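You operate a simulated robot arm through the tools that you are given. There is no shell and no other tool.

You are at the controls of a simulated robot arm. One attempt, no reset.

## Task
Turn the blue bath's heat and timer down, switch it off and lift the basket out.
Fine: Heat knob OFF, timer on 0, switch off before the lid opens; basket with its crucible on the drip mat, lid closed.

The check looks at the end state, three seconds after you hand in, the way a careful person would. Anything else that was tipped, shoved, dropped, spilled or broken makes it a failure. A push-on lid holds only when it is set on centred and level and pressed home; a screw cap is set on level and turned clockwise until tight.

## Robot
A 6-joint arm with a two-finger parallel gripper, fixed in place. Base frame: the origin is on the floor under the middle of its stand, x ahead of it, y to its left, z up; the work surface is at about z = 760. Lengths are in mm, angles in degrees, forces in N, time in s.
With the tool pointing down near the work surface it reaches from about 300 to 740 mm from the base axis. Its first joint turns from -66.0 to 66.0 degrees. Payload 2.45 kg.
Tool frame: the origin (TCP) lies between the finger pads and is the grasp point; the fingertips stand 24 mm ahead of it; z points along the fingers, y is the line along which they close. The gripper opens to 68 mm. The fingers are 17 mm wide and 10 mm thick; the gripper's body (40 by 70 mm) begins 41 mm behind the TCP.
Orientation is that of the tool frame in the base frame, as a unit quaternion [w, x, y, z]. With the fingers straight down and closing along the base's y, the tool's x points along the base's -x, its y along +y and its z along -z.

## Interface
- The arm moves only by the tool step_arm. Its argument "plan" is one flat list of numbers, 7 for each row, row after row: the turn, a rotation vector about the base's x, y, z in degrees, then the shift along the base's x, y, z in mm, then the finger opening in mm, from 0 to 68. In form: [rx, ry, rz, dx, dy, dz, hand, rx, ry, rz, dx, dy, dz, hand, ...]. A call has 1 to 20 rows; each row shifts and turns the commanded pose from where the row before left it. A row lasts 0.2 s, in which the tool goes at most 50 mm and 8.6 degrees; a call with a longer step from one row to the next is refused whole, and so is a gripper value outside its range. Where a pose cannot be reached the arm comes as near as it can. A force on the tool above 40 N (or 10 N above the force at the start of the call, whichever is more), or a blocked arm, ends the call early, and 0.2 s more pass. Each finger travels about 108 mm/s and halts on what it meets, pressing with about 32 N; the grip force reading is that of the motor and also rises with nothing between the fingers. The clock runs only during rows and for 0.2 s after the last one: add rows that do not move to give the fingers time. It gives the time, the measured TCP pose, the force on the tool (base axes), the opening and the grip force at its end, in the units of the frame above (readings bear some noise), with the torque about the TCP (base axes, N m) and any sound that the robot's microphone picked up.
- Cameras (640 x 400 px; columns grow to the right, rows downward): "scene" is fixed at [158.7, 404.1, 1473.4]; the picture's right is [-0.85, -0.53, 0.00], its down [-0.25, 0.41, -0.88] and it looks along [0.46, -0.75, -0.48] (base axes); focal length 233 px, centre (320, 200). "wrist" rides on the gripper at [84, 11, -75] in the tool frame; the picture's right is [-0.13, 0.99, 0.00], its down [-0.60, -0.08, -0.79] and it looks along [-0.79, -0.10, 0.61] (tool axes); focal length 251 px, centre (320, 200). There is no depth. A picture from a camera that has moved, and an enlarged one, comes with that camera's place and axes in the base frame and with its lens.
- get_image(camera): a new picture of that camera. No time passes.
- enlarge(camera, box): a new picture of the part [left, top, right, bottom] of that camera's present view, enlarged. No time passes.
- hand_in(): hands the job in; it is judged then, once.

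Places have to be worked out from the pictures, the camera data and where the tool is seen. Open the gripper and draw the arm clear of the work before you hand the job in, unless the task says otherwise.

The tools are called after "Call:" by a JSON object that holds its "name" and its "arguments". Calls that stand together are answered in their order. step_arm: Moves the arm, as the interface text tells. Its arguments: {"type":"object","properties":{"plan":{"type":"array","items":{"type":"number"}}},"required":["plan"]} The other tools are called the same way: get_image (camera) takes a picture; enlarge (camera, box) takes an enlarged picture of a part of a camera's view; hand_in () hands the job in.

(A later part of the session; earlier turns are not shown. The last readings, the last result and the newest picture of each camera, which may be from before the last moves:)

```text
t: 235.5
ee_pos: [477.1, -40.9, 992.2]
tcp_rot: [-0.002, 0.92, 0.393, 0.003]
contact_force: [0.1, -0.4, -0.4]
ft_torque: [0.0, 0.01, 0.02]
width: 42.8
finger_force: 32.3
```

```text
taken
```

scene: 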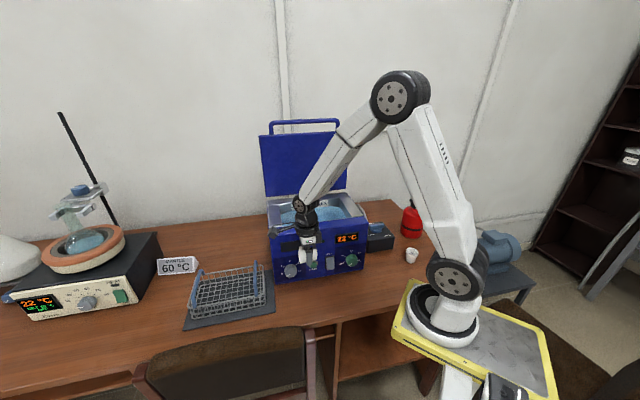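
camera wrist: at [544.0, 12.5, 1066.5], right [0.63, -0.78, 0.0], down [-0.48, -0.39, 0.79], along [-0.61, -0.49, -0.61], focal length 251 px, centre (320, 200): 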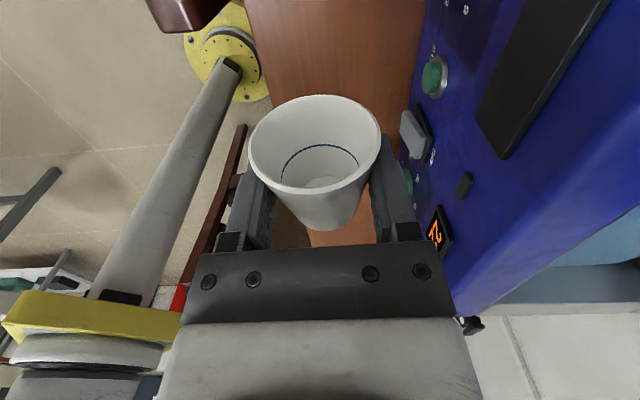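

Now tip the tool up 68° about the crucible's cross axis (in free air) so its mouth turns upward.

Call:
{"name": "step_arm", "arguments": {"plan": [0, 0, 0, -5, 10, 30, 32, 0, 0, 0, -5, 10, 30, 32, 6.14, -5.87, 0, 0, 0, 3, 32, 6.14, -5.87, 0, 0, 0, 3, 32, 6.14, -5.87, 0, 0, 0, 3, 32, 6.14, -5.87, 0, 0, 0, 3, 32, 6.14, -5.87, 0, 0, 0, 3, 32, 6.14, -5.87, 0, 0, 0, 3, 32, 6.14, -5.87, 0, 0, 0, 3, 32, 6.14, -5.87, 0, 0, 0, 3, 32]}}

Call:
{"name": "get_image", "arguments": {"camera": "wrist"}}

Call:
{"name": "get_image", "arguments": {"camera": "scene"}}

```text
t: 237.7
ee_pos: [468.1, -20.7, 1075.5]
tcp_rot: [-0.22, 0.76, 0.325, 0.518]
contact_force: [0.6, 0.8, -0.5]
ft_torque: [0.01, 0.02, 0.03]
width: 43.1
finger_force: 32.0
```

```text
taken
camera wrist: at [449.8, -56.2, 1181.7], right [0.68, -0.72, -0.12], down [-0.72, -0.64, -0.27], along [0.12, 0.27, -0.95], focal length 251 px, centre (320, 200)
```

wrist: 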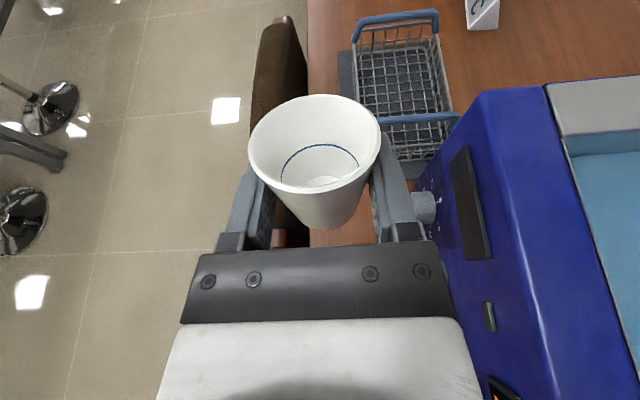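

```text
taken
```

scene: 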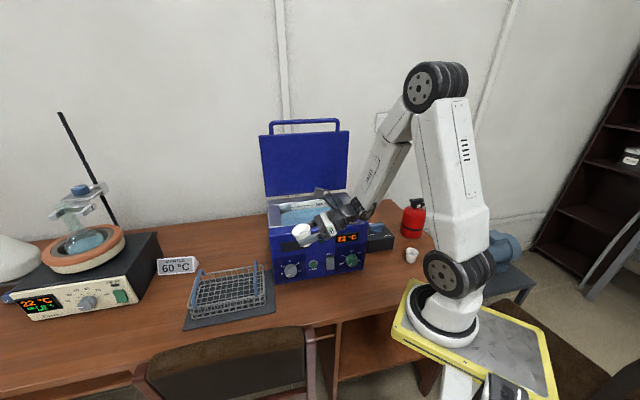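

That worked: the crucible is mouth-up, leaning only 21°. I'll add another 10° of pitch and lower it toward the open desk area.

Call:
{"name": "step_arm", "arguments": {"plan": [3.5, -3.35, 0, 3, -6, -10, 32, 3.5, -3.35, 0, 3, -6, -20, 32, 0, 0, 0, 3, -6, -30, 32, 0, 0, 0, 0, 0, -35, 32, 0, 0, 0, 0, 0, -35, 32, 0, 0, 0, 0, 0, -35, 32, 0, 0, 0, 0, 0, -35, 32, 0, 0, 0, 0, 0, -25, 32, 0, 0, 0, 0, 0, -15, 32, 0, 0, 0, 0, 0, -8, 32]}}

Call:
{"name": "get_image", "arguments": {"camera": "wrist"}}

Call:
{"name": "enlarge", "arguments": {"camera": "scene", "box": [250, 210, 390, 330]}}

```text
t: 239.9
ee_pos: [477.8, -39.7, 829.2]
tcp_rot: [-0.247, 0.715, 0.305, 0.579]
contact_force: [-0.5, -0.4, -1.3]
ft_torque: [0.01, -0.05, -0.01]
width: 42.9
finger_force: 31.1
```

```text
taken
camera wrist: at [448.0, -87.8, 926.2], right [0.7, -0.7, -0.13], down [-0.68, -0.6, -0.43], along [0.23, 0.38, -0.9], focal length 251 px, centre (320, 200)
```

wrist: 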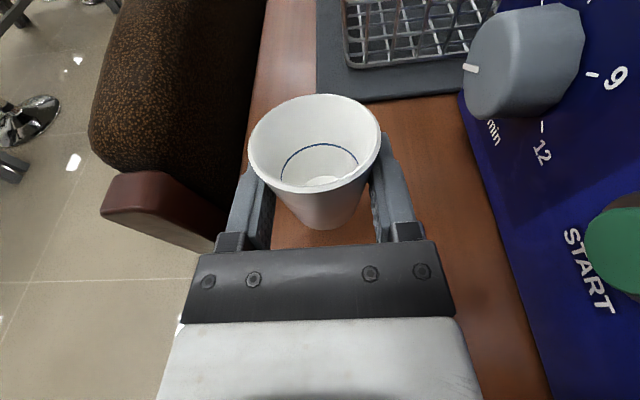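

```text
3.33 times, centred on (320, 270) of scene
camera zoom: at [158.7, 404.1, 1473.4], right [-0.85, -0.53, 0.0], down [-0.25, 0.41, -0.88], along [0.46, -0.75, -0.48], focal length 778 px, centre (320, -33)
```

zoom: 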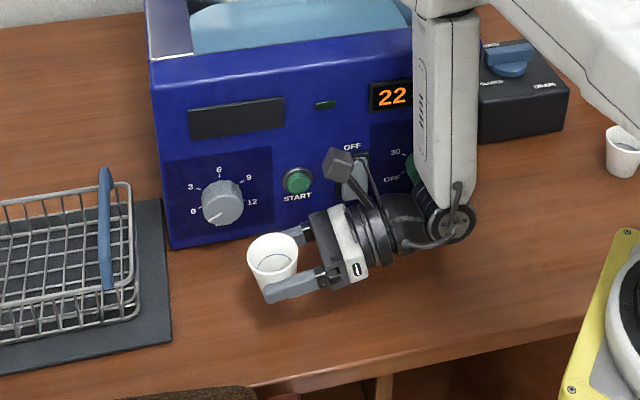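

Upright with ~12° lean, just above the desk. Lower slowly to contact.

Call:
{"name": "step_arm", "arguments": {"plan": [0, 0, 0, 0, 0, -12, 32, 0, 0, 0, 0, 0, -12, 32, 0, 0, 0, 0, 0, -6, 32, 0, 0, 0, 0, 0, -3, 32, 0, 0, 0, 0, 0, -2, 32, 0, 0, 0, 0, 0, -2, 32]}}

Call:
{"name": "enlarge", "arguments": {"camera": "scene", "box": [270, 240, 370, 320]}}

```text
t: 241.3
ee_pos: [477.5, -38.9, 793.1]
tcp_rot: [-0.247, 0.714, 0.305, 0.58]
contact_force: [-6.0, -3.4, 12.5]
ft_torque: [-0.55, 0.65, -0.12]
width: 42.7
finger_force: 31.8
```

```text
5.00 times, centred on (320, 280) of scene
camera zoom: at [158.4, 404.0, 1473.5], right [-0.85, -0.53, 0.0], down [-0.25, 0.41, -0.88], along [0.46, -0.75, -0.48], focal length 1166 px, centre (320, -200)
```

zoom: 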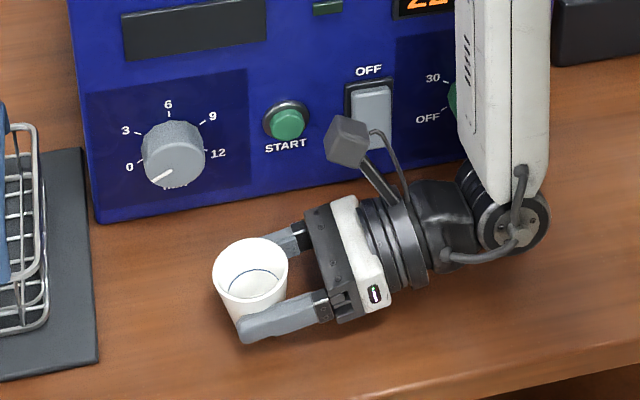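

The gripper body just touches the desk, so the crucible's base is only 1–3 mm up. Relieve 1 mm and open slowly to let it stand.

Call:
{"name": "step_arm", "arguments": {"plan": [0, 0, 0, 0, 0, 0.8, 38, 0, 0, 0, 0, 0, 0, 42, 0, 0, 0, 0, 0, 0, 43.5, 0, 0, 0, 0, 0, 0, 45, 0, 0, 0, 0, 0, 0, 48, 0, 0, 0, 0, 0, 0, 54, 0, 0, 0, 0, 0, 0, 60]}}

Call:
{"name": "enlarge", "arguments": {"camera": "scene", "box": [270, 240, 370, 320]}}

Call:
{"name": "get_image", "arguments": {"camera": "wrist"}}

```text
t: 242.9
ee_pos: [478.3, -38.6, 791.6]
tcp_rot: [-0.248, 0.714, 0.305, 0.58]
contact_force: [0.3, 0.9, 0.4]
ft_torque: [-0.01, 0.02, 0.01]
width: 60.0
finger_force: 0.1
```

```text
5.00 times, centred on (320, 280) of scene
camera zoom: at [158.7, 404.1, 1473.4], right [-0.85, -0.53, 0.0], down [-0.25, 0.41, -0.88], along [0.46, -0.75, -0.48], focal length 1166 px, centre (320, -200)
```

zoom: 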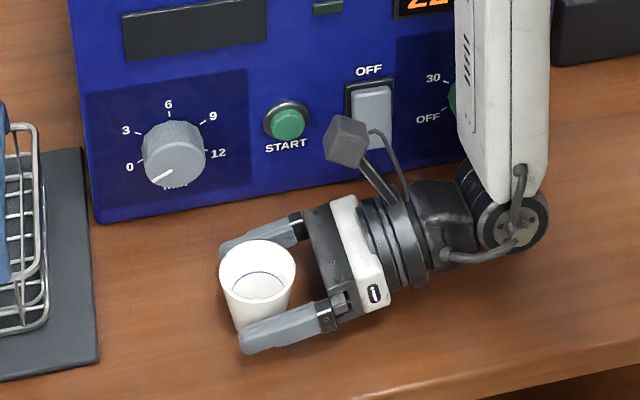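

```text
taken
camera wrist: at [447.7, -86.9, 889.2], right [0.7, -0.7, -0.13], down [-0.68, -0.6, -0.43], along [0.23, 0.38, -0.9], focal length 251 px, centre (320, 200)
```

wrist: 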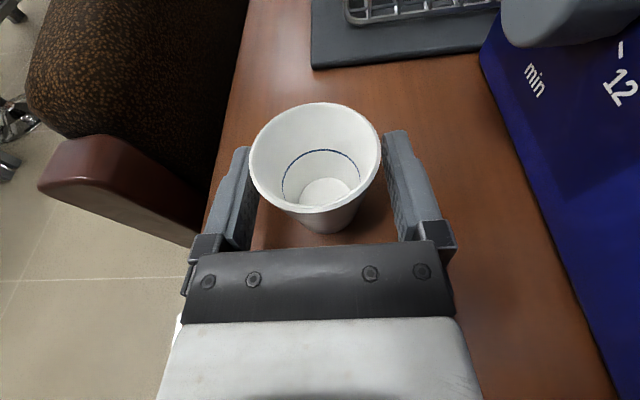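

The crucible stands upright on the desk. Withdraw straight back from it, rise, and return the tool to pointing down.

Call:
{"name": "step_arm", "arguments": {"plan": [0, 0, 0, 0, 0, 0, 68, 0, 0, 0, -6.7, -7.1, 2.1, 68, 0, 0, 0, -13.4, -14.2, 4.2, 68, 0, 0, 0, -13.4, -14.2, 4.2, 68, 0, 0, 0, -13.4, -14.2, 10, 68, 0, 0, 0, 0, 0, 35, 68, 0, 0, 0, 0, 0, 45, 68, 0, 0, 0, 0, 0, 45, 68, 0, 0, 0, 0, 0, 45, 68, 0, 0, 0, 0, 0, 45, 68]}}

Call:
{"name": "get_image", "arguments": {"camera": "scene"}}

Call:
{"name": "get_image", "arguments": {"camera": "wrist"}}

```text
t: 245.1
ee_pos: [430.4, -87.9, 1027.1]
tcp_rot: [-0.247, 0.715, 0.305, 0.578]
contact_force: [0.5, 0.4, -0.8]
ft_torque: [0.03, 0.0, 0.0]
width: 68.2
finger_force: 0.1
```

```text
taken
```

scene: 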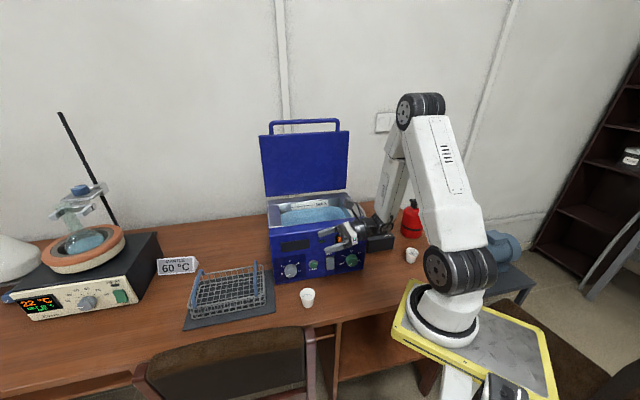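

```text
taken
camera wrist: at [400.4, -134.6, 1125.1], right [0.7, -0.7, -0.13], down [-0.68, -0.6, -0.43], along [0.22, 0.38, -0.9], focal length 251 px, centre (320, 200)
```

wrist: 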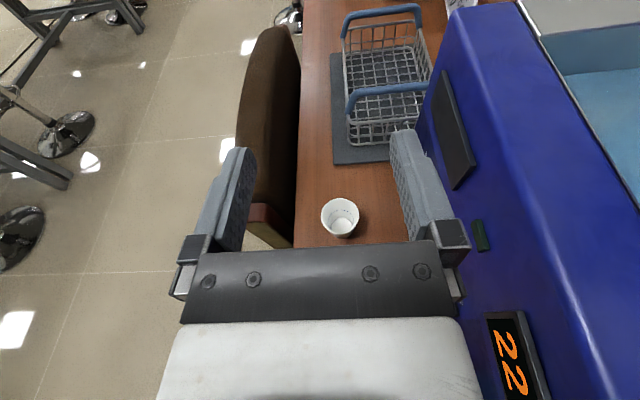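

Crucible is standing at about (477,-40). Rotate the tool back to pointing down while moving over it.

Call:
{"name": "step_arm", "arguments": {"plan": [-6.14, 5.87, 0, 5.2, 5.3, 0, 68, -6.14, 5.87, 0, 5.2, 5.3, 0, 68, -6.14, 5.87, 0, 5.2, 5.3, 0, 68, -6.14, 5.87, 0, 5.2, 5.3, 0, 68, -6.14, 5.87, 0, 5.2, 5.3, 0, 68, -6.14, 5.87, 0, 5.2, 5.3, 0, 68, -6.14, 5.87, 0, 5.2, 5.3, 0, 68, -6.14, 5.87, 0, 5.2, 5.3, 0, 68, -6.14, 5.87, 0, 5.2, 5.3, 0, 68, -1.0, 0.95, 0, 0, 0, 0, 68]}}

Call:
{"name": "get_image", "arguments": {"camera": "wrist"}}

```text
t: 247.3
ee_pos: [479.2, -41.3, 1028.5]
tcp_rot: [-0.001, 0.919, 0.394, 0.001]
contact_force: [-0.4, -0.2, 1.3]
ft_torque: [-0.01, -0.02, -0.01]
width: 67.8
finger_force: 0.0
```

```text
taken
camera wrist: at [544.6, 12.8, 1102.7], right [0.63, -0.78, 0.0], down [-0.48, -0.38, 0.79], along [-0.62, -0.5, -0.61], focal length 251 px, centre (320, 200)
```

wrist: 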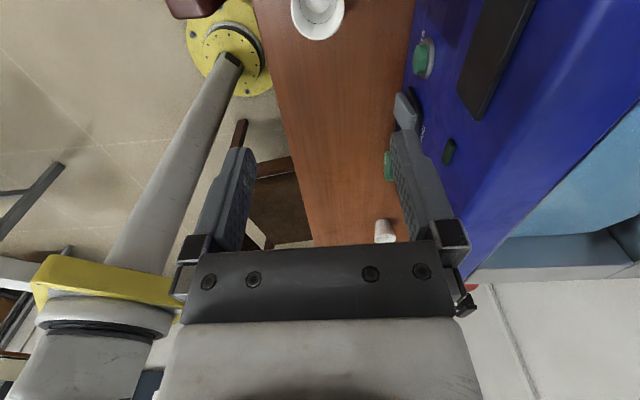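

Tool is vertical again. Descend to z≈880 above the crucible and refine its position.

Call:
{"name": "step_arm", "arguments": {"plan": [0, 0, 0, 0.3, 1, -30, 68, 0, 0, 0, 0.3, 1, -40, 68, 0, 0, 0, 0, 1, -40, 68, 0, 0, 0, 0, 0, -35, 68, 0, 0, 0, 0, 0, 0, 68]}}

Call:
{"name": "get_image", "arguments": {"camera": "wrist"}}

```text
t: 248.5
ee_pos: [478.3, -40.0, 881.2]
tcp_rot: [-0.001, 0.919, 0.393, 0.003]
contact_force: [0.0, 0.6, 0.1]
ft_torque: [-0.01, -0.01, -0.01]
width: 68.0
finger_force: 0.0
```

```text
taken
camera wrist: at [545.9, 13.9, 956.5], right [0.63, -0.78, 0.0], down [-0.48, -0.39, 0.79], along [-0.62, -0.5, -0.61], focal length 251 px, centre (320, 200)
```

wrist: 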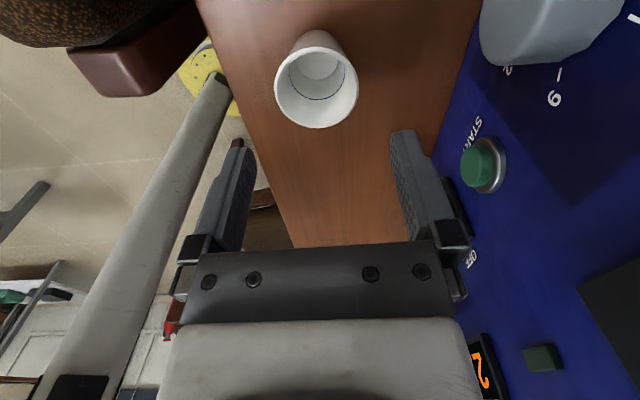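

Crucible centre ≈(479.5,-37.5). Descend around it and close gently.

Call:
{"name": "step_arm", "arguments": {"plan": [0, 0, 0, 1, 1.5, -25, 68, 0, 0, 0, 0.5, 1, -25, 68, 0, 0, 0, 0, 0, -20, 68, 0, 0, 0, 0, 0, -10, 68, 0, 0, 0, 0, 0, -5, 68, 0, 0, 0, 0, 0, 0, 68]}}

Call:
{"name": "get_image", "arguments": {"camera": "wrist"}}

Call:
{"name": "enlarge", "arguments": {"camera": "scene", "box": [270, 230, 370, 320]}}

```text
t: 249.9
ee_pos: [481.0, -36.7, 795.1]
tcp_rot: [0.0, 0.919, 0.393, 0.001]
contact_force: [1.1, 0.3, -0.2]
ft_torque: [-0.01, 0.05, 0.01]
width: 67.8
finger_force: 0.0
```

```text
taken
camera wrist: at [546.9, 17.3, 871.4], right [0.63, -0.78, 0.0], down [-0.48, -0.39, 0.79], along [-0.62, -0.5, -0.61], focal length 251 px, centre (320, 200)
```

wrist: 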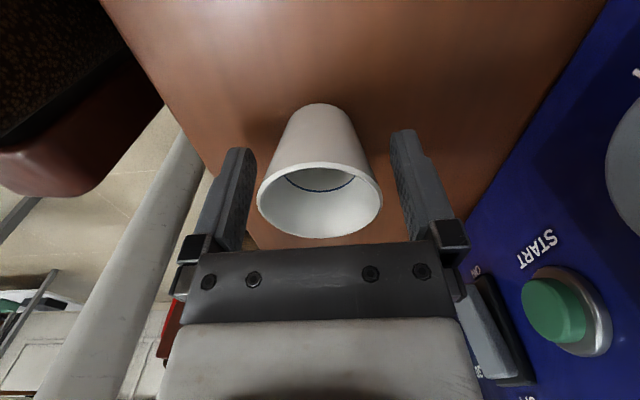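

```text
4.44 times, centred on (320, 275) of scene
camera zoom: at [158.7, 404.1, 1473.4], right [-0.85, -0.53, 0.0], down [-0.25, 0.41, -0.88], along [0.46, -0.75, -0.48], focal length 1037 px, centre (320, -133)
```

zoom: 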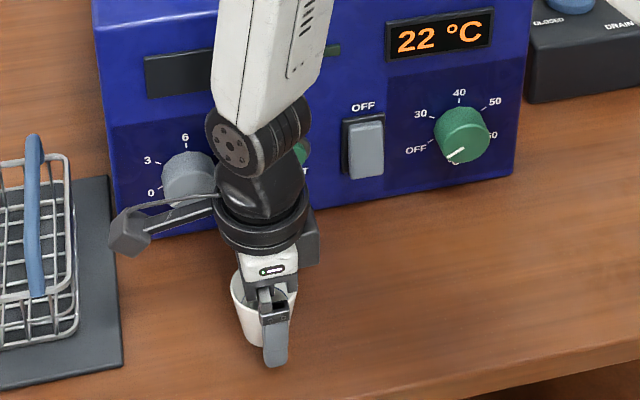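

Fingers straddle the crucible well. Close gently on it.

Call:
{"name": "step_arm", "arguments": {"plan": [0, 0, 0, 2, 2, 0, 60, 0, 0, 0, 0, 0, 0, 54, 0, 0, 0, 0, 0, 0, 50, 0, 0, 0, 0, 0, 0, 46, 0, 0, 0, 0, 0, 0, 42, 0, 0, 0, 0, 0, 0, 40, 0, 0, 0, 0, 0, 0, 40]}}

Call:
{"name": "get_image", "arguments": {"camera": "wrist"}}

```text
t: 251.5
ee_pos: [482.0, -33.9, 798.1]
tcp_rot: [0.0, 0.92, 0.393, 0.001]
contact_force: [-0.5, 1.8, 4.0]
ft_torque: [0.02, -0.04, 0.01]
width: 46.5
finger_force: 32.2
```

```text
taken
camera wrist: at [548.6, 19.3, 872.1], right [0.63, -0.78, 0.0], down [-0.48, -0.39, 0.79], along [-0.62, -0.5, -0.61], focal length 251 px, centre (320, 200)
```

wrist: 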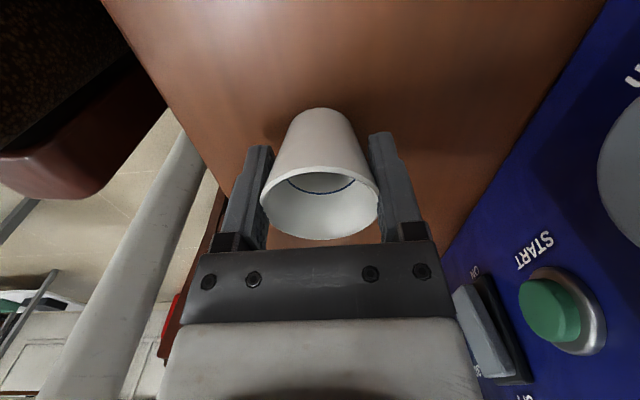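

Gripped (46.5 mm). Lift it, carry it over to the basket and turn the tool so the camera stays in front of the basket.

Call:
{"name": "step_arm", "arguments": {"plan": [0, 0, 0, 0, 0, 8, 40, 0, 0, 0, 0, 0, 20, 40, 0, 0, 0, 0, 0, 35, 40, 0, 0, 0, 0, 0, 40, 40, 0, 0, 0, 0, 0, 40, 40, 0, 0, 0, 0, 0, 20, 40, 0, 0, 8, 12, 5.2, 0, 40, 0, 0, 8, 22, 9.6, 0, 40, 0, 0, 8, 24, 10.5, 0, 40, 0, 0, 8, 24, 10.5, 0, 40, 0, 0, 8, 24, 10.5, 0, 40, 0, 0, 8, 24, 10.5, 0, 40, 0, 0, 8, 24, 10.5, 0, 40, 0, 0, 8, 24, 10.5, 0, 40, 0, 0, 8, 24, 10.5, 0, 40, 0, 0, 8, 22, 9.6, 0, 40, 0, 0, 8, 13.5, 5.7, 0, 40]}}

Call:
{"name": "get_image", "arguments": {"camera": "wrist"}}

Call:
{"name": "enlarge", "arguments": {"camera": "scene", "box": [160, 190, 340, 350]}}

```text
t: 255.1
ee_pos: [719.2, 71.1, 962.5]
tcp_rot: [-0.001, 0.386, 0.922, 0.001]
contact_force: [-0.4, -0.5, 0.4]
ft_torque: [0.01, -0.01, -0.02]
width: 46.7
finger_force: 31.7
```

```text
taken
camera wrist: at [668.8, 139.1, 1036.1], right [0.8, 0.6, 0.0], down [0.37, -0.49, 0.79], along [0.48, -0.63, -0.61], focal length 251 px, centre (320, 200)
```

wrist: 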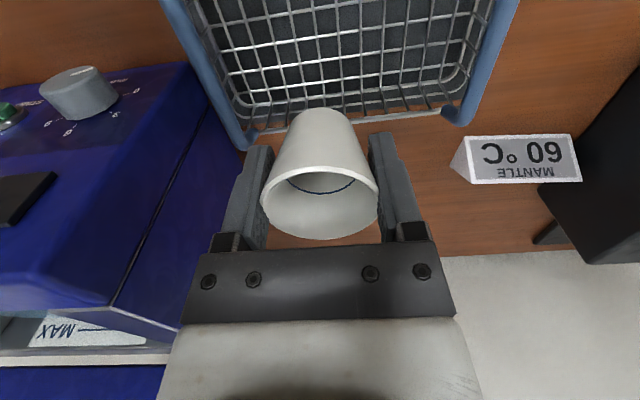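

```text
2.50 times, centred on (250, 270) of scene
camera zoom: at [158.7, 404.1, 1473.4], right [-0.85, -0.53, 0.0], down [-0.25, 0.41, -0.88], along [0.46, -0.75, -0.48], focal length 583 px, centre (495, 25)
```

zoom: 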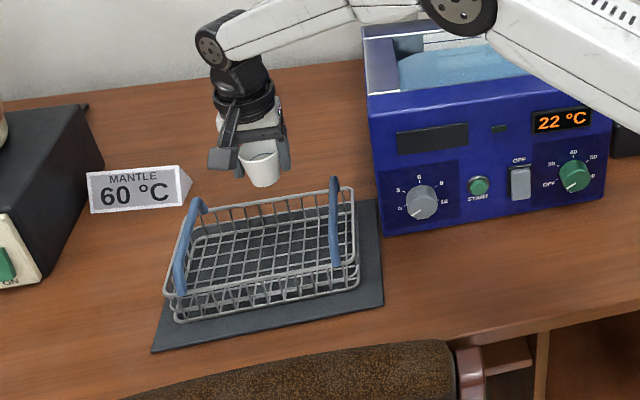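

The crucible is upright above the basket interior. Shift slightly toward the basket centre and lower it in.

Call:
{"name": "step_arm", "arguments": {"plan": [0, 0, 0, 2.9, 2.8, -15, 40, 0, 0, 0, 2.8, 2.8, -30, 40, 0, 0, 0, 0, 0, -35, 40, 0, 0, 0, 0, 0, -30, 40, 0, 0, 0, 0, 0, -20, 40, 0, 0, 0, 0, 0, -12, 40, 0, 0, 0, 0, 0, -6, 40, 0, 0, 0, 0, 0, 0, 40]}}

Call:
{"name": "get_image", "arguments": {"camera": "wrist"}}

Call:
{"name": "enlarge", "arguments": {"camera": "scene", "box": [190, 210, 320, 330]}}

```text
t: 256.9
ee_pos: [725.2, 75.2, 813.0]
tcp_rot: [-0.002, 0.388, 0.922, 0.001]
contact_force: [-0.5, 0.5, 0.0]
ft_torque: [-0.02, 0.01, 0.02]
width: 46.6
finger_force: 32.4
```

```text
taken
camera wrist: at [674.9, 143.4, 888.1], right [0.8, 0.6, 0.0], down [0.37, -0.49, 0.79], along [0.47, -0.63, -0.61], focal length 251 px, centre (320, 200)
```

wrist: 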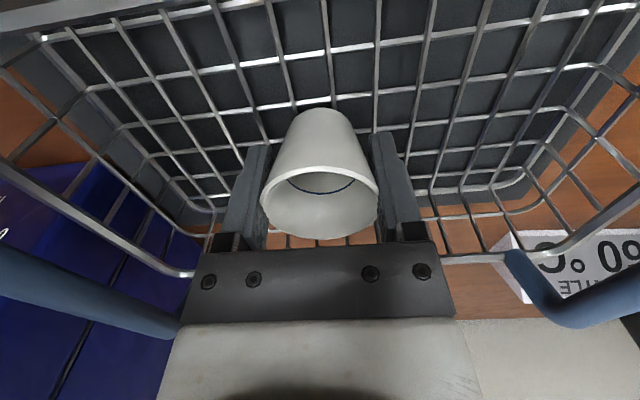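

```text
3.33 times, centred on (255, 270) of scene
camera zoom: at [158.7, 404.1, 1473.4], right [-0.85, -0.53, 0.0], down [-0.25, 0.41, -0.88], along [0.46, -0.75, -0.48], focal length 778 px, centre (537, -33)
```

zoom: 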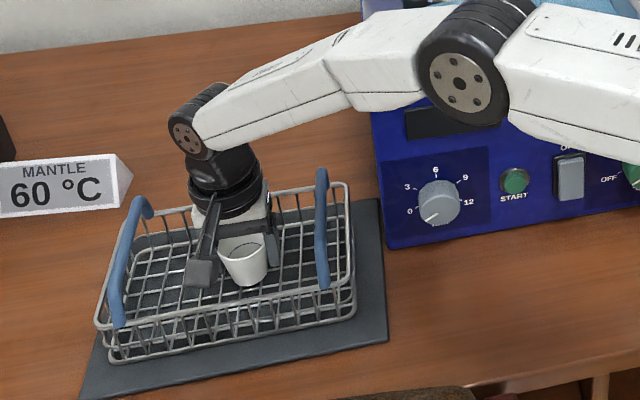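

Crucible is inside the basket, almost on its floor. Lower in small steps until contact.

Call:
{"name": "step_arm", "arguments": {"plan": [0, 0, 0, 0, 0, -2, 40, 0, 0, 0, 0, 0, -2, 40, 0, 0, 0, 0, 0, -1.5, 40, 0, 0, 0, 0, 0, -1.5, 40]}}

```text
t: 257.9
ee_pos: [729.0, 76.1, 811.1]
tcp_rot: [0.002, 0.388, 0.921, 0.004]
contact_force: [1.5, -0.2, 3.6]
ft_torque: [0.02, 0.03, -0.01]
width: 46.7
finger_force: 31.9
stopped in row 4: the force on the tool passed its limit at 42 N (the readings are from after the stop); the commanded pose is now the measured one
```

Contact with the basket floor. Open slowly and rise.

Call:
{"name": "step_arm", "arguments": {"plan": [0, 0, 0, 0, 0, 0.5, 46, 0, 0, 0, 0, 0, 0, 48, 0, 0, 0, 0, 0, 0, 50, 0, 0, 0, 0, 0, 0, 54, 0, 0, 0, 0, 0, 0, 60, 0, 0, 0, 0, 0, 0, 66, 0, 0, 0, 0, 0, 0, 66]}}

Call:
{"name": "get_image", "arguments": {"camera": "wrist"}}

Call:
{"name": "enlarge", "arguments": {"camera": "scene", "box": [190, 210, 320, 330]}}

```text
t: 259.5
ee_pos: [726.4, 75.1, 811.5]
tcp_rot: [0.001, 0.388, 0.922, 0.003]
contact_force: [0.9, 1.1, 0.0]
ft_torque: [0.03, -0.01, -0.02]
width: 65.7
finger_force: 0.0
```

```text
taken
camera wrist: at [677.1, 143.8, 886.2], right [0.8, 0.6, 0.0], down [0.36, -0.49, 0.79], along [0.48, -0.63, -0.61], focal length 251 px, centre (320, 200)
```

wrist: 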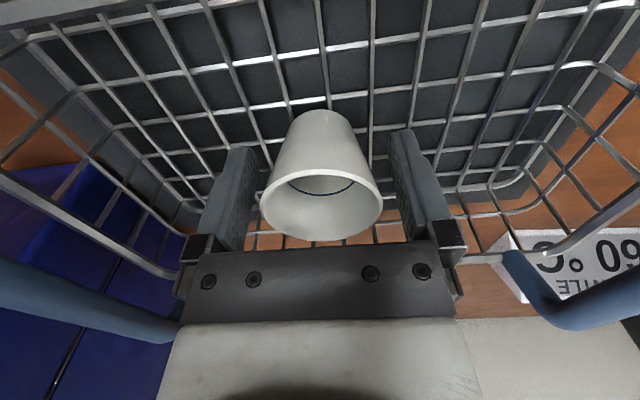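

```text
3.33 times, centred on (255, 270) of scene
camera zoom: at [158.7, 404.1, 1473.4], right [-0.85, -0.53, 0.0], down [-0.25, 0.41, -0.88], along [0.46, -0.75, -0.48], focal length 778 px, centre (537, -33)
```

zoom: 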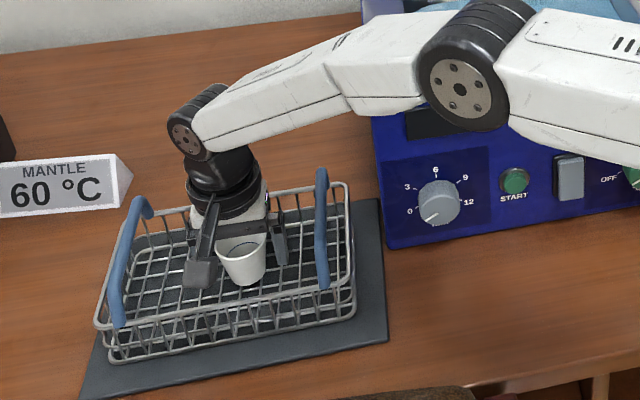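

It stands upright in the basket, free of both fingers. Rise straight up carefully.

Call:
{"name": "step_arm", "arguments": {"plan": [0, 0, 0, 0, 0, 8, 66, 0, 0, 0, 0, 0, 15, 66, 0, 0, 0, 0, 0, 25, 66, 0, 0, 0, 0, 0, 35, 66, 0, 0, 0, 0, 0, 40, 66, 0, 0, 0, 0, 0, 40, 66, 0, 0, 0, 0, 0, 0, 66]}}

Call:
{"name": "get_image", "arguments": {"camera": "wrist"}}

Call:
{"name": "enlarge", "arguments": {"camera": "scene", "box": [160, 190, 340, 350]}}

```text
t: 261.1
ee_pos: [725.6, 77.0, 976.8]
tcp_rot: [0.0, 0.388, 0.921, 0.002]
contact_force: [0.4, -0.7, 0.3]
ft_torque: [0.0, -0.02, 0.02]
width: 66.0
finger_force: 0.0
```

```text
taken
camera wrist: at [676.2, 144.6, 1050.8], right [0.8, 0.6, 0.0], down [0.36, -0.49, 0.79], along [0.48, -0.63, -0.61], focal length 251 px, centre (320, 200)
```

wrist: 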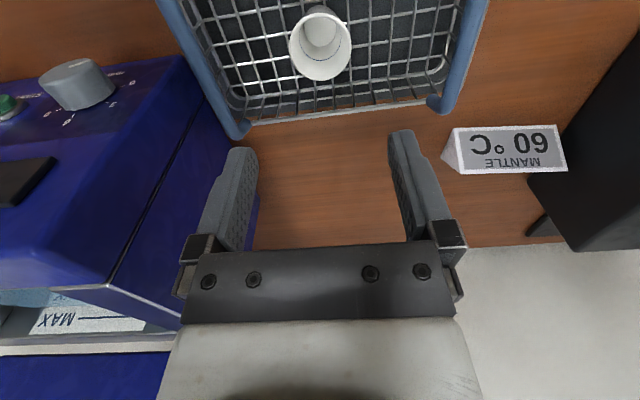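

```text
2.50 times, centred on (250, 270) of scene
camera zoom: at [158.7, 404.1, 1473.4], right [-0.85, -0.53, 0.0], down [-0.25, 0.41, -0.88], along [0.46, -0.75, -0.48], focal length 583 px, centre (495, 25)
```

zoom: 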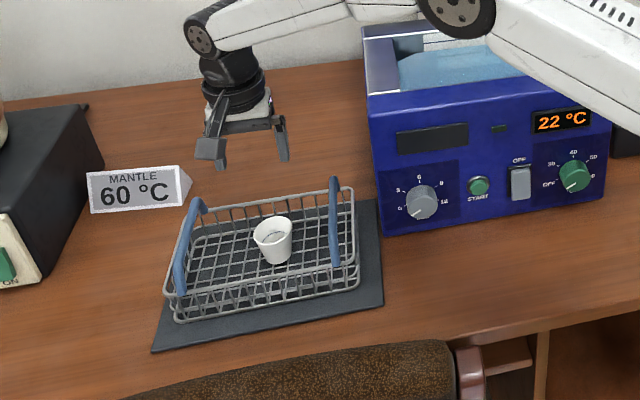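

The crucible now stands upright in the basket on the mat. Last big item: closing the lid. I'll bring the tool back over the bath, turning it so the fingers can straddle the lid bar.

Call:
{"name": "step_arm", "arguments": {"plan": [0, 0, 0, -20, -18, 8, 60, 0, 0, 0, -28, -26, 10, 60, 0, 0, 0, -28, -26, 10, 60, 0, 0, 0, -28, -26, 12, 60, 0, 0, 8.2, -7.1, -18.5, 19.4, 60, 0, 0, 8.2, -7.1, -18.5, 19.4, 60, 0, 0, 8.2, -7.1, -18.5, 19.4, 60, 0, 0, 8.2, -7.1, -18.5, 19.4, 60, 0, 0, 8.2, -7.1, -18.5, 19.4, 60, 0, 0, 8.2, -7.1, -18.5, 19.4, 60, 0, 0, 8.2, -7.1, -18.5, 19.4, 60, 0, 0, 8.2, -7.1, -18.5, 19.4, 60, 0, 0, 8.2, -7.1, -18.5, 19.4, 60, 0, 0, 8.2, -7.1, -18.5, 19.4, 60, 0, 0, 8.2, -7.1, -18.5, 19.4, 60]}}

Call:
{"name": "get_image", "arguments": {"camera": "wrist"}}

Call:
{"name": "get_image", "arguments": {"camera": "scene"}}

```text
t: 264.3
ee_pos: [546.5, -222.0, 1227.8]
tcp_rot: [-0.001, -0.38, 0.925, 0.003]
contact_force: [0.3, -0.1, 0.3]
ft_torque: [-0.01, 0.02, 0.0]
width: 59.9
finger_force: 0.1
```

```text
taken
camera wrist: at [479.5, -272.9, 1302.2], right [-0.6, 0.8, 0.0], down [0.49, 0.37, 0.79], along [0.63, 0.48, -0.61], focal length 251 px, centre (320, 200)
```

wrist: 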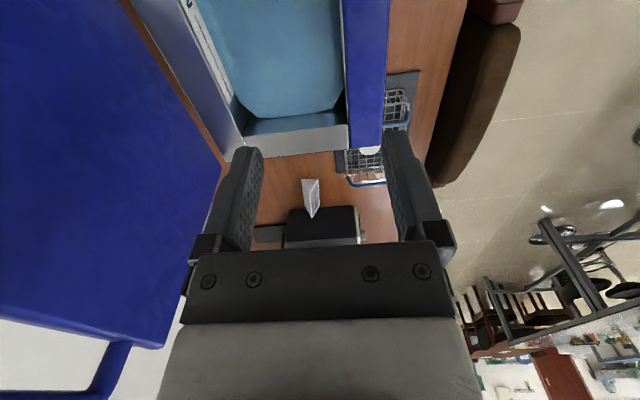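

```text
taken
```

scene: 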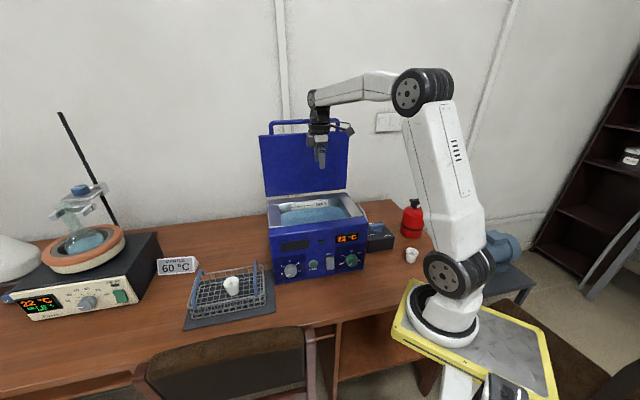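

The lid's top edge is around n≈-248…-282, z≈1264, with the bar ~35 mm above. I'll pitch the tool up to ≈40° and move to a pre-approach point in front of the bar.

Call:
{"name": "step_arm", "arguments": {"plan": [-5.97, -5.81, 0, 17.8, -18.95, 20.3, 50, -5.97, -5.81, 0, 17.8, -18.95, 20.3, 40, -5.97, -5.81, 0, 17.8, -18.95, 20.3, 34, -5.97, -5.81, 0, 17.8, -18.95, 20.3, 34, -5.97, -5.81, 0, 15, -16, 20.3, 34, -5.97, -5.81, 0, 10, -10, 20.3, 34, 0, 0, 0, 0, 0, 0, 34]}}

Call:
{"name": "get_image", "arguments": {"camera": "wrist"}}

Call:
{"name": "get_image", "arguments": {"camera": "scene"}}

```text
t: 265.9
ee_pos: [642.6, -324.7, 1348.5]
tcp_rot: [0.158, -0.343, 0.84, -0.39]
contact_force: [0.9, -0.1, 0.5]
ft_torque: [0.02, 0.02, -0.02]
width: 34.0
finger_force: 0.0
```

```text
taken
camera wrist: at [538.1, -336.9, 1389.1], right [-0.36, 0.55, -0.76], down [0.04, 0.82, 0.57], along [0.93, 0.17, -0.32], focal length 251 px, centre (320, 200)
```

wrist: 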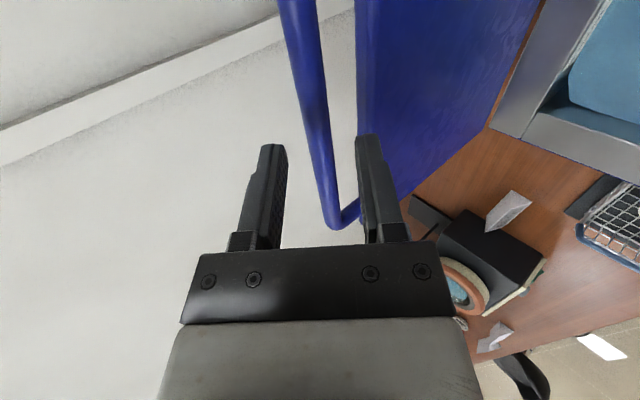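

```text
taken
```

scene: 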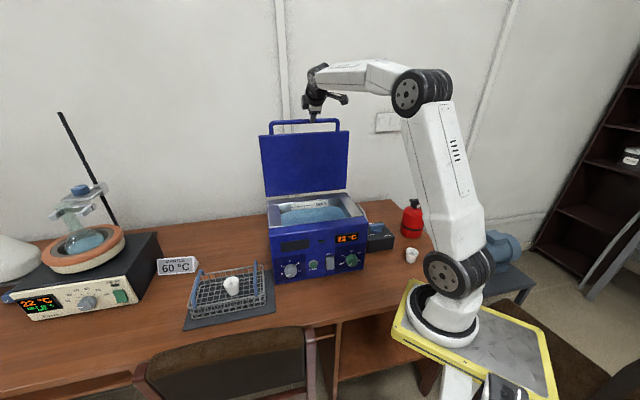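

Elbow is properly bent and the bar is in view. Enlarge to localize it precisely.

Call:
{"name": "enlarge", "arguments": {"camera": "wrist", "box": [230, 0, 430, 240]}}

```text
1.67 times, centred on (330, 120) of wrist
camera zoom: at [538.1, -336.9, 1389.1], right [-0.36, 0.55, -0.76], down [0.04, 0.82, 0.57], along [0.93, 0.17, -0.32], focal length 419 px, centre (303, 333)
```

zoom: 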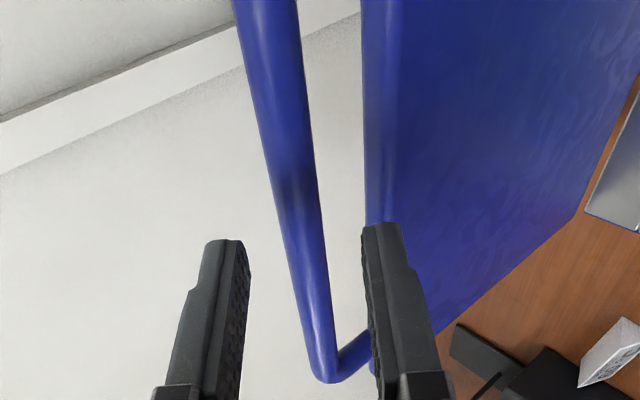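

The bar is ≈82 mm ahead and about 5.5 mm toward the upper finger. Shift accordingly and advance halfway, then check.

Call:
{"name": "step_arm", "arguments": {"plan": [0, 0, 0, 2.5, -2.6, 4.3, 34, 0, 0, 0, 7.1, -7.3, -8.6, 34, 0, 0, 0, 7.1, -7.3, -8.6, 34, 0, 0, 0, 7.1, -7.3, -8.6, 34, 0, 0, 0, 0, 0, 0, 34]}}

Call:
{"name": "enlarge", "arguments": {"camera": "wrist", "box": [230, 0, 430, 240]}}

```text
t: 267.1
ee_pos: [665.3, -351.0, 1328.5]
tcp_rot: [0.157, -0.344, 0.84, -0.389]
contact_force: [-0.5, 0.4, 0.1]
ft_torque: [0.0, -0.01, -0.02]
width: 33.9
finger_force: 0.0
```

```text
1.67 times, centred on (330, 120) of wrist
camera zoom: at [561.6, -361.6, 1368.5], right [-0.36, 0.55, -0.76], down [0.05, 0.82, 0.57], along [0.93, 0.17, -0.32], focal length 419 px, centre (303, 333)
```

zoom: 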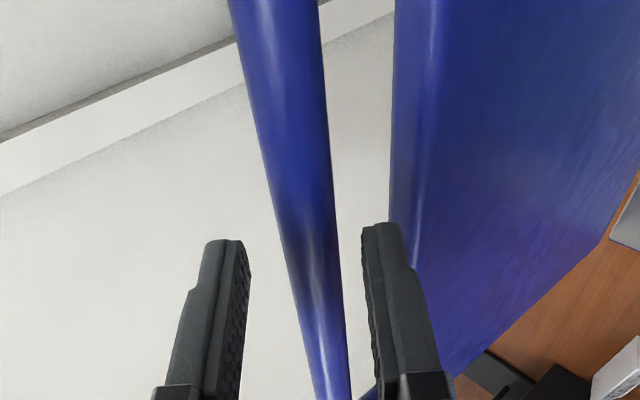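

Nicely centred now. Advance the remaining ~36 mm so the bar sits between the fingers.

Call:
{"name": "step_arm", "arguments": {"plan": [0, 0, 0, 6.4, -6.6, -7.8, 34, 0, 0, 0, 6.4, -6.6, -7.8, 34, 0, 0, 0, 6.4, -6.6, -7.8, 34, 0, 0, 0, 0, 0, 0, 34]}}

Call:
{"name": "enlarge", "arguments": {"camera": "wrist", "box": [230, 0, 430, 240]}}

```text
t: 268.1
ee_pos: [684.6, -367.8, 1305.7]
tcp_rot: [0.157, -0.344, 0.84, -0.39]
contact_force: [-0.6, 0.3, 0.1]
ft_torque: [-0.01, 0.0, 0.0]
width: 34.1
finger_force: 0.1
```

```text
1.67 times, centred on (330, 120) of wrist
camera zoom: at [580.5, -380.7, 1344.7], right [-0.36, 0.55, -0.76], down [0.05, 0.82, 0.57], along [0.93, 0.17, -0.32], focal length 419 px, centre (303, 333)
```

zoom: 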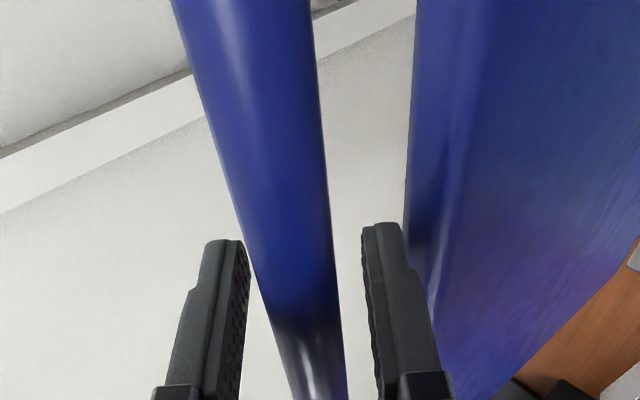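

The bar is between the fingertips, slightly toward the upper finger. Centre it and close to a loose fork of 26 mm.

Call:
{"name": "step_arm", "arguments": {"plan": [0, 0, 0, 1.8, -1.8, 3.1, 34, 0, 0, 0, 0, 0, 0, 30, 0, 0, 0, 0, 0, 0, 26, 0, 0, 0, 0, 0, 0, 26]}}

Call:
{"name": "enlarge", "arguments": {"camera": "wrist", "box": [230, 0, 430, 240]}}

Call:
{"name": "enlarge", "arguments": {"camera": "scene", "box": [250, 60, 380, 200]}}

```text
t: 269.1
ee_pos: [685.9, -369.7, 1306.8]
tcp_rot: [0.157, -0.343, 0.84, -0.39]
contact_force: [0.0, 0.3, -0.4]
ft_torque: [-0.02, -0.01, 0.02]
width: 26.0
finger_force: 0.1
```

```text
1.67 times, centred on (330, 120) of wrist
camera zoom: at [582.0, -382.5, 1347.9], right [-0.36, 0.55, -0.76], down [0.05, 0.82, 0.57], along [0.93, 0.17, -0.32], focal length 419 px, centre (303, 333)
```

zoom: 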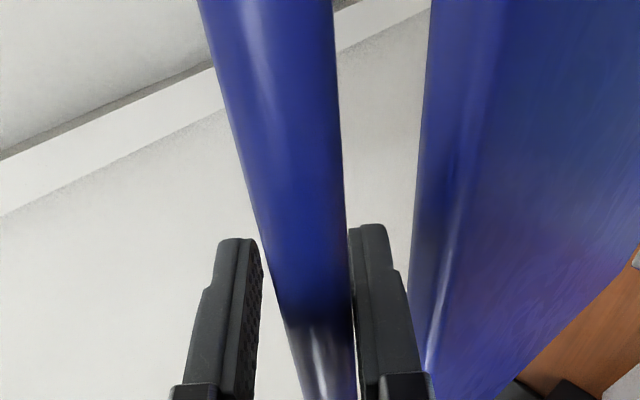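

```text
2.86 times, centred on (315, 130) of scene
camera zoom: at [158.7, 404.1, 1473.4], right [-0.85, -0.53, 0.0], down [-0.25, 0.41, -0.88], along [0.46, -0.75, -0.48], focal length 666 px, centre (334, 400)
```

zoom: 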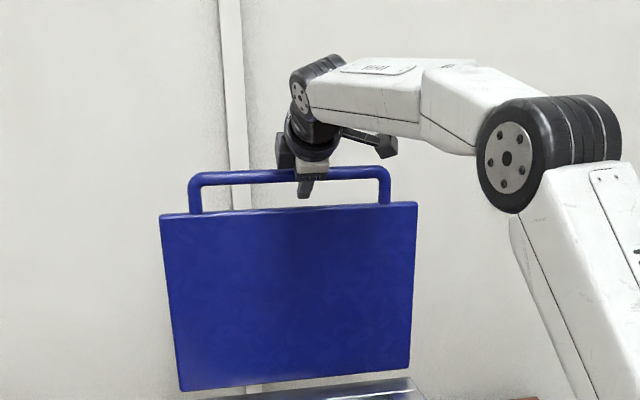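

The bar is captured in the fork. Now pull it forward along the hinge arc, first past vertical to about 79°, with the fingers loosely around it.

Call:
{"name": "step_arm", "arguments": {"plan": [0, 0, 0, -10.28, 10.58, 0.95, 26, 0, 0, 0, -10.28, 10.58, 0.95, 26, 0, 0, 0, -10.28, 10.58, -0.6, 26, 0, 0, 0, -10.28, 10.58, -0.6, 26, 0, 0, 0, -10.18, 10.47, -2.15, 26, 0, 0, 0, -10.18, 10.47, -2.15, 26, 0, 0, 0, 0, 0, 0, 26]}}

Call:
{"name": "enlarge", "arguments": {"camera": "wrist", "box": [230, 0, 430, 240]}}

Call:
{"name": "get_image", "arguments": {"camera": "scene"}}

```text
t: 270.7
ee_pos: [625.3, -308.1, 1302.8]
tcp_rot: [0.158, -0.343, 0.84, -0.389]
contact_force: [0.2, 0.6, -1.2]
ft_torque: [-0.02, 0.01, 0.01]
width: 27.2
finger_force: 0.2
```

```text
1.67 times, centred on (330, 120) of wrist
camera zoom: at [520.7, -320.4, 1343.8], right [-0.36, 0.55, -0.76], down [0.05, 0.82, 0.57], along [0.93, 0.17, -0.32], focal length 419 px, centre (303, 333)
```

zoom: 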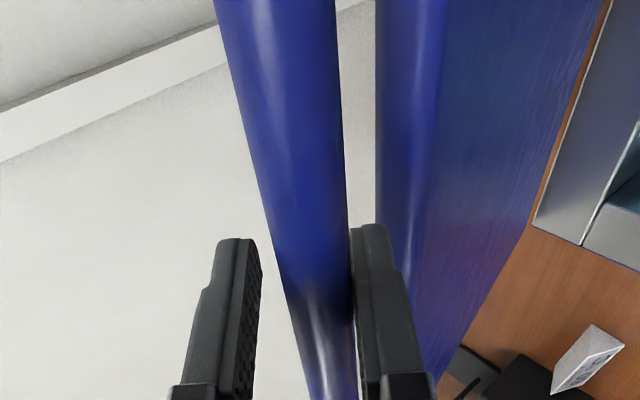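

```text
taken
```

scene: 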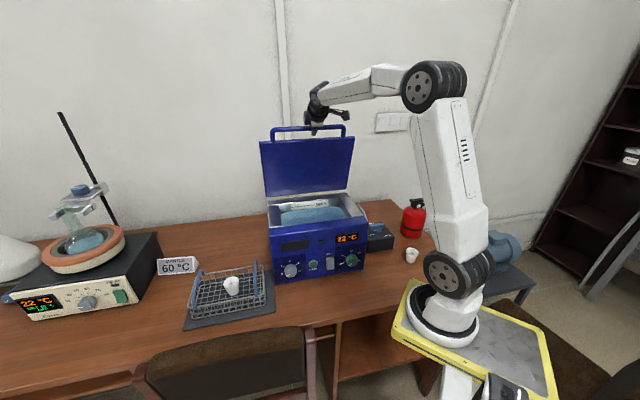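

The lid follows with the bar resting on the lower finger. Continue lowering along the arc to ≈55°.

Call:
{"name": "step_arm", "arguments": {"plan": [0, 0, 0, -9.97, 10.25, -3.65, 26, 0, 0, 0, -9.97, 10.25, -3.65, 26, 0, 0, 0, -9.62, 9.89, -5.1, 26, 0, 0, 0, -9.62, 9.89, -5.1, 26, 0, 0, 0, -9.24, 9.5, -6.55, 26, 0, 0, 0, -9.24, 9.5, -6.55, 26, 0, 0, 0, -8.71, 8.96, -7.9, 26, 0, 0, 0, -8.71, 8.96, -7.9, 26, 0, 0, 0, 0, 0, 0, 26]}}

Call:
{"name": "enlarge", "arguments": {"camera": "wrist", "box": [230, 0, 430, 240]}}

Call:
{"name": "enlarge", "arguments": {"camera": "scene", "box": [250, 80, 380, 280]}}

```text
t: 272.7
ee_pos: [550.9, -230.3, 1257.9]
tcp_rot: [0.157, -0.344, 0.839, -0.39]
contact_force: [-1.1, 0.4, -0.9]
ft_torque: [0.02, -0.03, -0.03]
width: 27.3
finger_force: 0.4
```

```text
1.67 times, centred on (330, 120) of wrist
camera zoom: at [445.6, -243.3, 1298.2], right [-0.36, 0.55, -0.76], down [0.05, 0.82, 0.57], along [0.93, 0.17, -0.32], focal length 419 px, centre (303, 333)
```

zoom: 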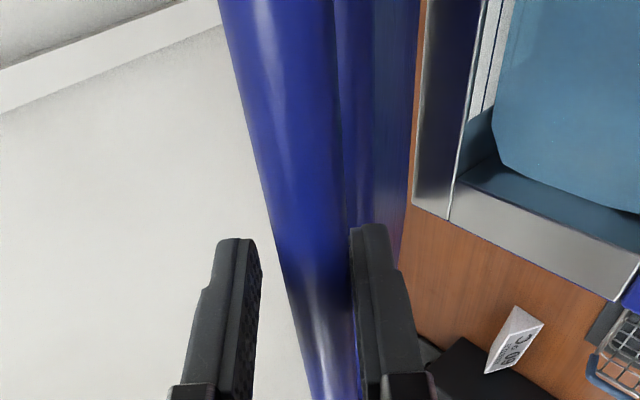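

```text
2.00 times, centred on (315, 180) of scene
camera zoom: at [158.7, 404.1, 1473.4], right [-0.85, -0.53, 0.0], down [-0.25, 0.41, -0.88], along [0.46, -0.75, -0.48], focal length 466 px, centre (330, 240)
```

zoom: 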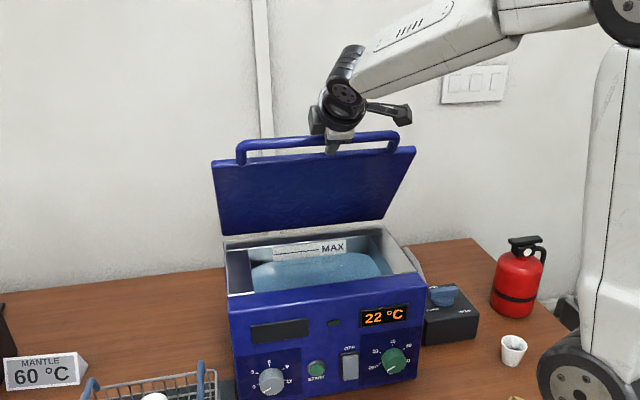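

Lid at ≈55° and following smoothly. Continue to ≈31°.

Call:
{"name": "step_arm", "arguments": {"plan": [0, 0, 0, -8.05, 8.28, -9.1, 26, 0, 0, 0, -8.05, 8.28, -9.1, 26, 0, 0, 0, -7.35, 7.56, -10.35, 26, 0, 0, 0, -7.35, 7.56, -10.35, 26, 0, 0, 0, -6.59, 6.78, -11.35, 26, 0, 0, 0, -6.59, 6.78, -11.35, 26, 0, 0, 0, -5.72, 5.88, -12.25, 26, 0, 0, 0, -5.72, 5.88, -12.25, 26, 0, 0, 0, 0, 0, 0, 26]}}

Call:
{"name": "enlarge", "arguments": {"camera": "wrist", "box": [230, 0, 430, 240]}}

Call:
{"name": "enlarge", "arguments": {"camera": "scene", "box": [250, 80, 380, 280]}}

```text
t: 274.7
ee_pos: [495.9, -173.5, 1169.5]
tcp_rot: [0.157, -0.344, 0.84, -0.39]
contact_force: [-1.8, 0.7, -1.6]
ft_torque: [-0.01, 0.04, 0.04]
width: 27.2
finger_force: 1.7
```

```text
1.67 times, centred on (330, 120) of wrist
camera zoom: at [390.9, -185.8, 1210.4], right [-0.36, 0.55, -0.76], down [0.05, 0.82, 0.57], along [0.93, 0.17, -0.32], focal length 419 px, centre (303, 333)
```

zoom: 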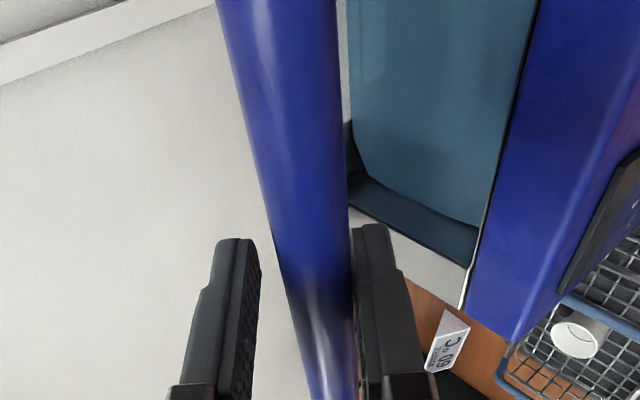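

```text
2.00 times, centred on (315, 180) of scene
camera zoom: at [158.7, 404.1, 1473.4], right [-0.85, -0.53, 0.0], down [-0.25, 0.41, -0.88], along [0.46, -0.75, -0.48], focal length 466 px, centre (330, 240)
```

zoom: 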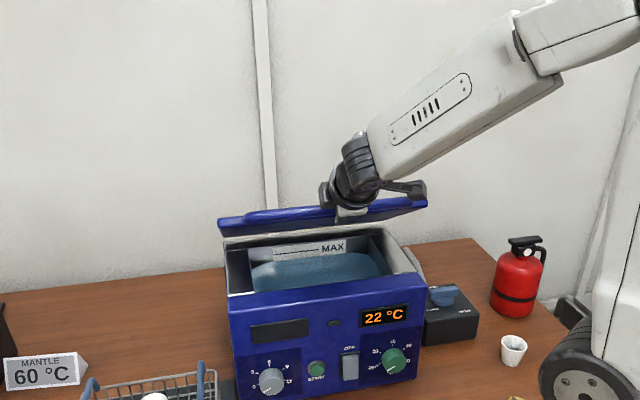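

Lid at ≈31°. Continue down to ≈7°.

Call:
{"name": "step_arm", "arguments": {"plan": [0, 0, 0, -4.77, 4.91, -13.1, 26, 0, 0, 0, -4.77, 4.91, -13.1, 26, 0, 0, 0, -3.8, 3.91, -13.7, 26, 0, 0, 0, -3.8, 3.91, -13.7, 26, 0, 0, 0, -2.79, 2.87, -14.2, 26, 0, 0, 0, -2.79, 2.87, -14.2, 26, 0, 0, 0, -1.74, 1.79, -14.55, 26, 0, 0, 0, -1.74, 1.79, -14.55, 26, 0, 0, 0, 0, 0, 0, 26]}}

Call:
{"name": "enlarge", "arguments": {"camera": "wrist", "box": [230, 0, 430, 240]}}

Call:
{"name": "enlarge", "arguments": {"camera": "scene", "box": [250, 150, 380, 280]}}

```text
t: 276.7
ee_pos: [466.7, -145.1, 1060.8]
tcp_rot: [0.157, -0.344, 0.84, -0.389]
contact_force: [-1.0, 0.3, -0.4]
ft_torque: [-0.02, 0.0, 0.04]
width: 27.3
finger_force: 0.8
```

```text
1.67 times, centred on (330, 120) of wrist
camera zoom: at [363.6, -157.2, 1100.5], right [-0.36, 0.55, -0.76], down [0.05, 0.82, 0.57], along [0.93, 0.17, -0.32], focal length 419 px, centre (303, 333)
```

zoom: 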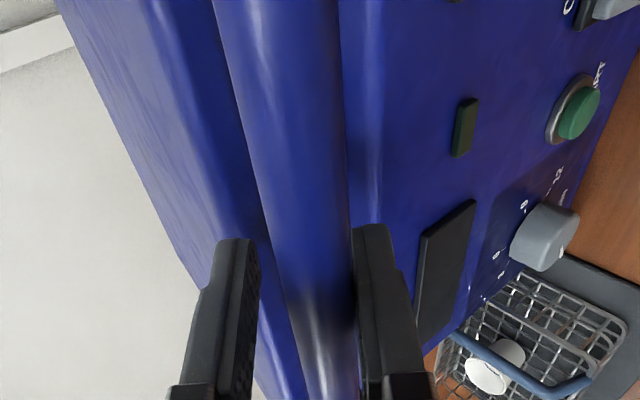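

```text
3.08 times, centred on (315, 215) of scene
camera zoom: at [158.7, 404.1, 1473.4], right [-0.85, -0.53, 0.0], down [-0.25, 0.41, -0.88], along [0.46, -0.75, -0.48], focal length 718 px, centre (335, 154)
```

zoom: 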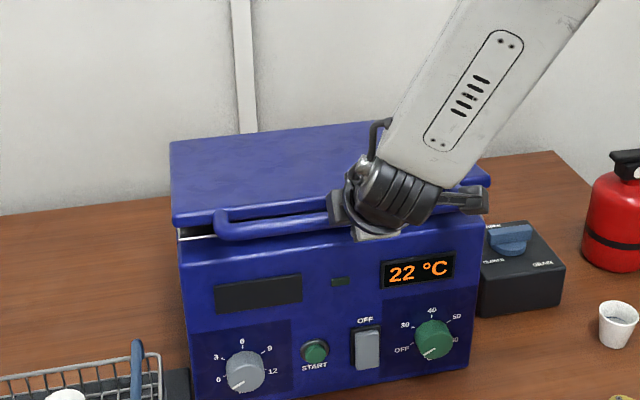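

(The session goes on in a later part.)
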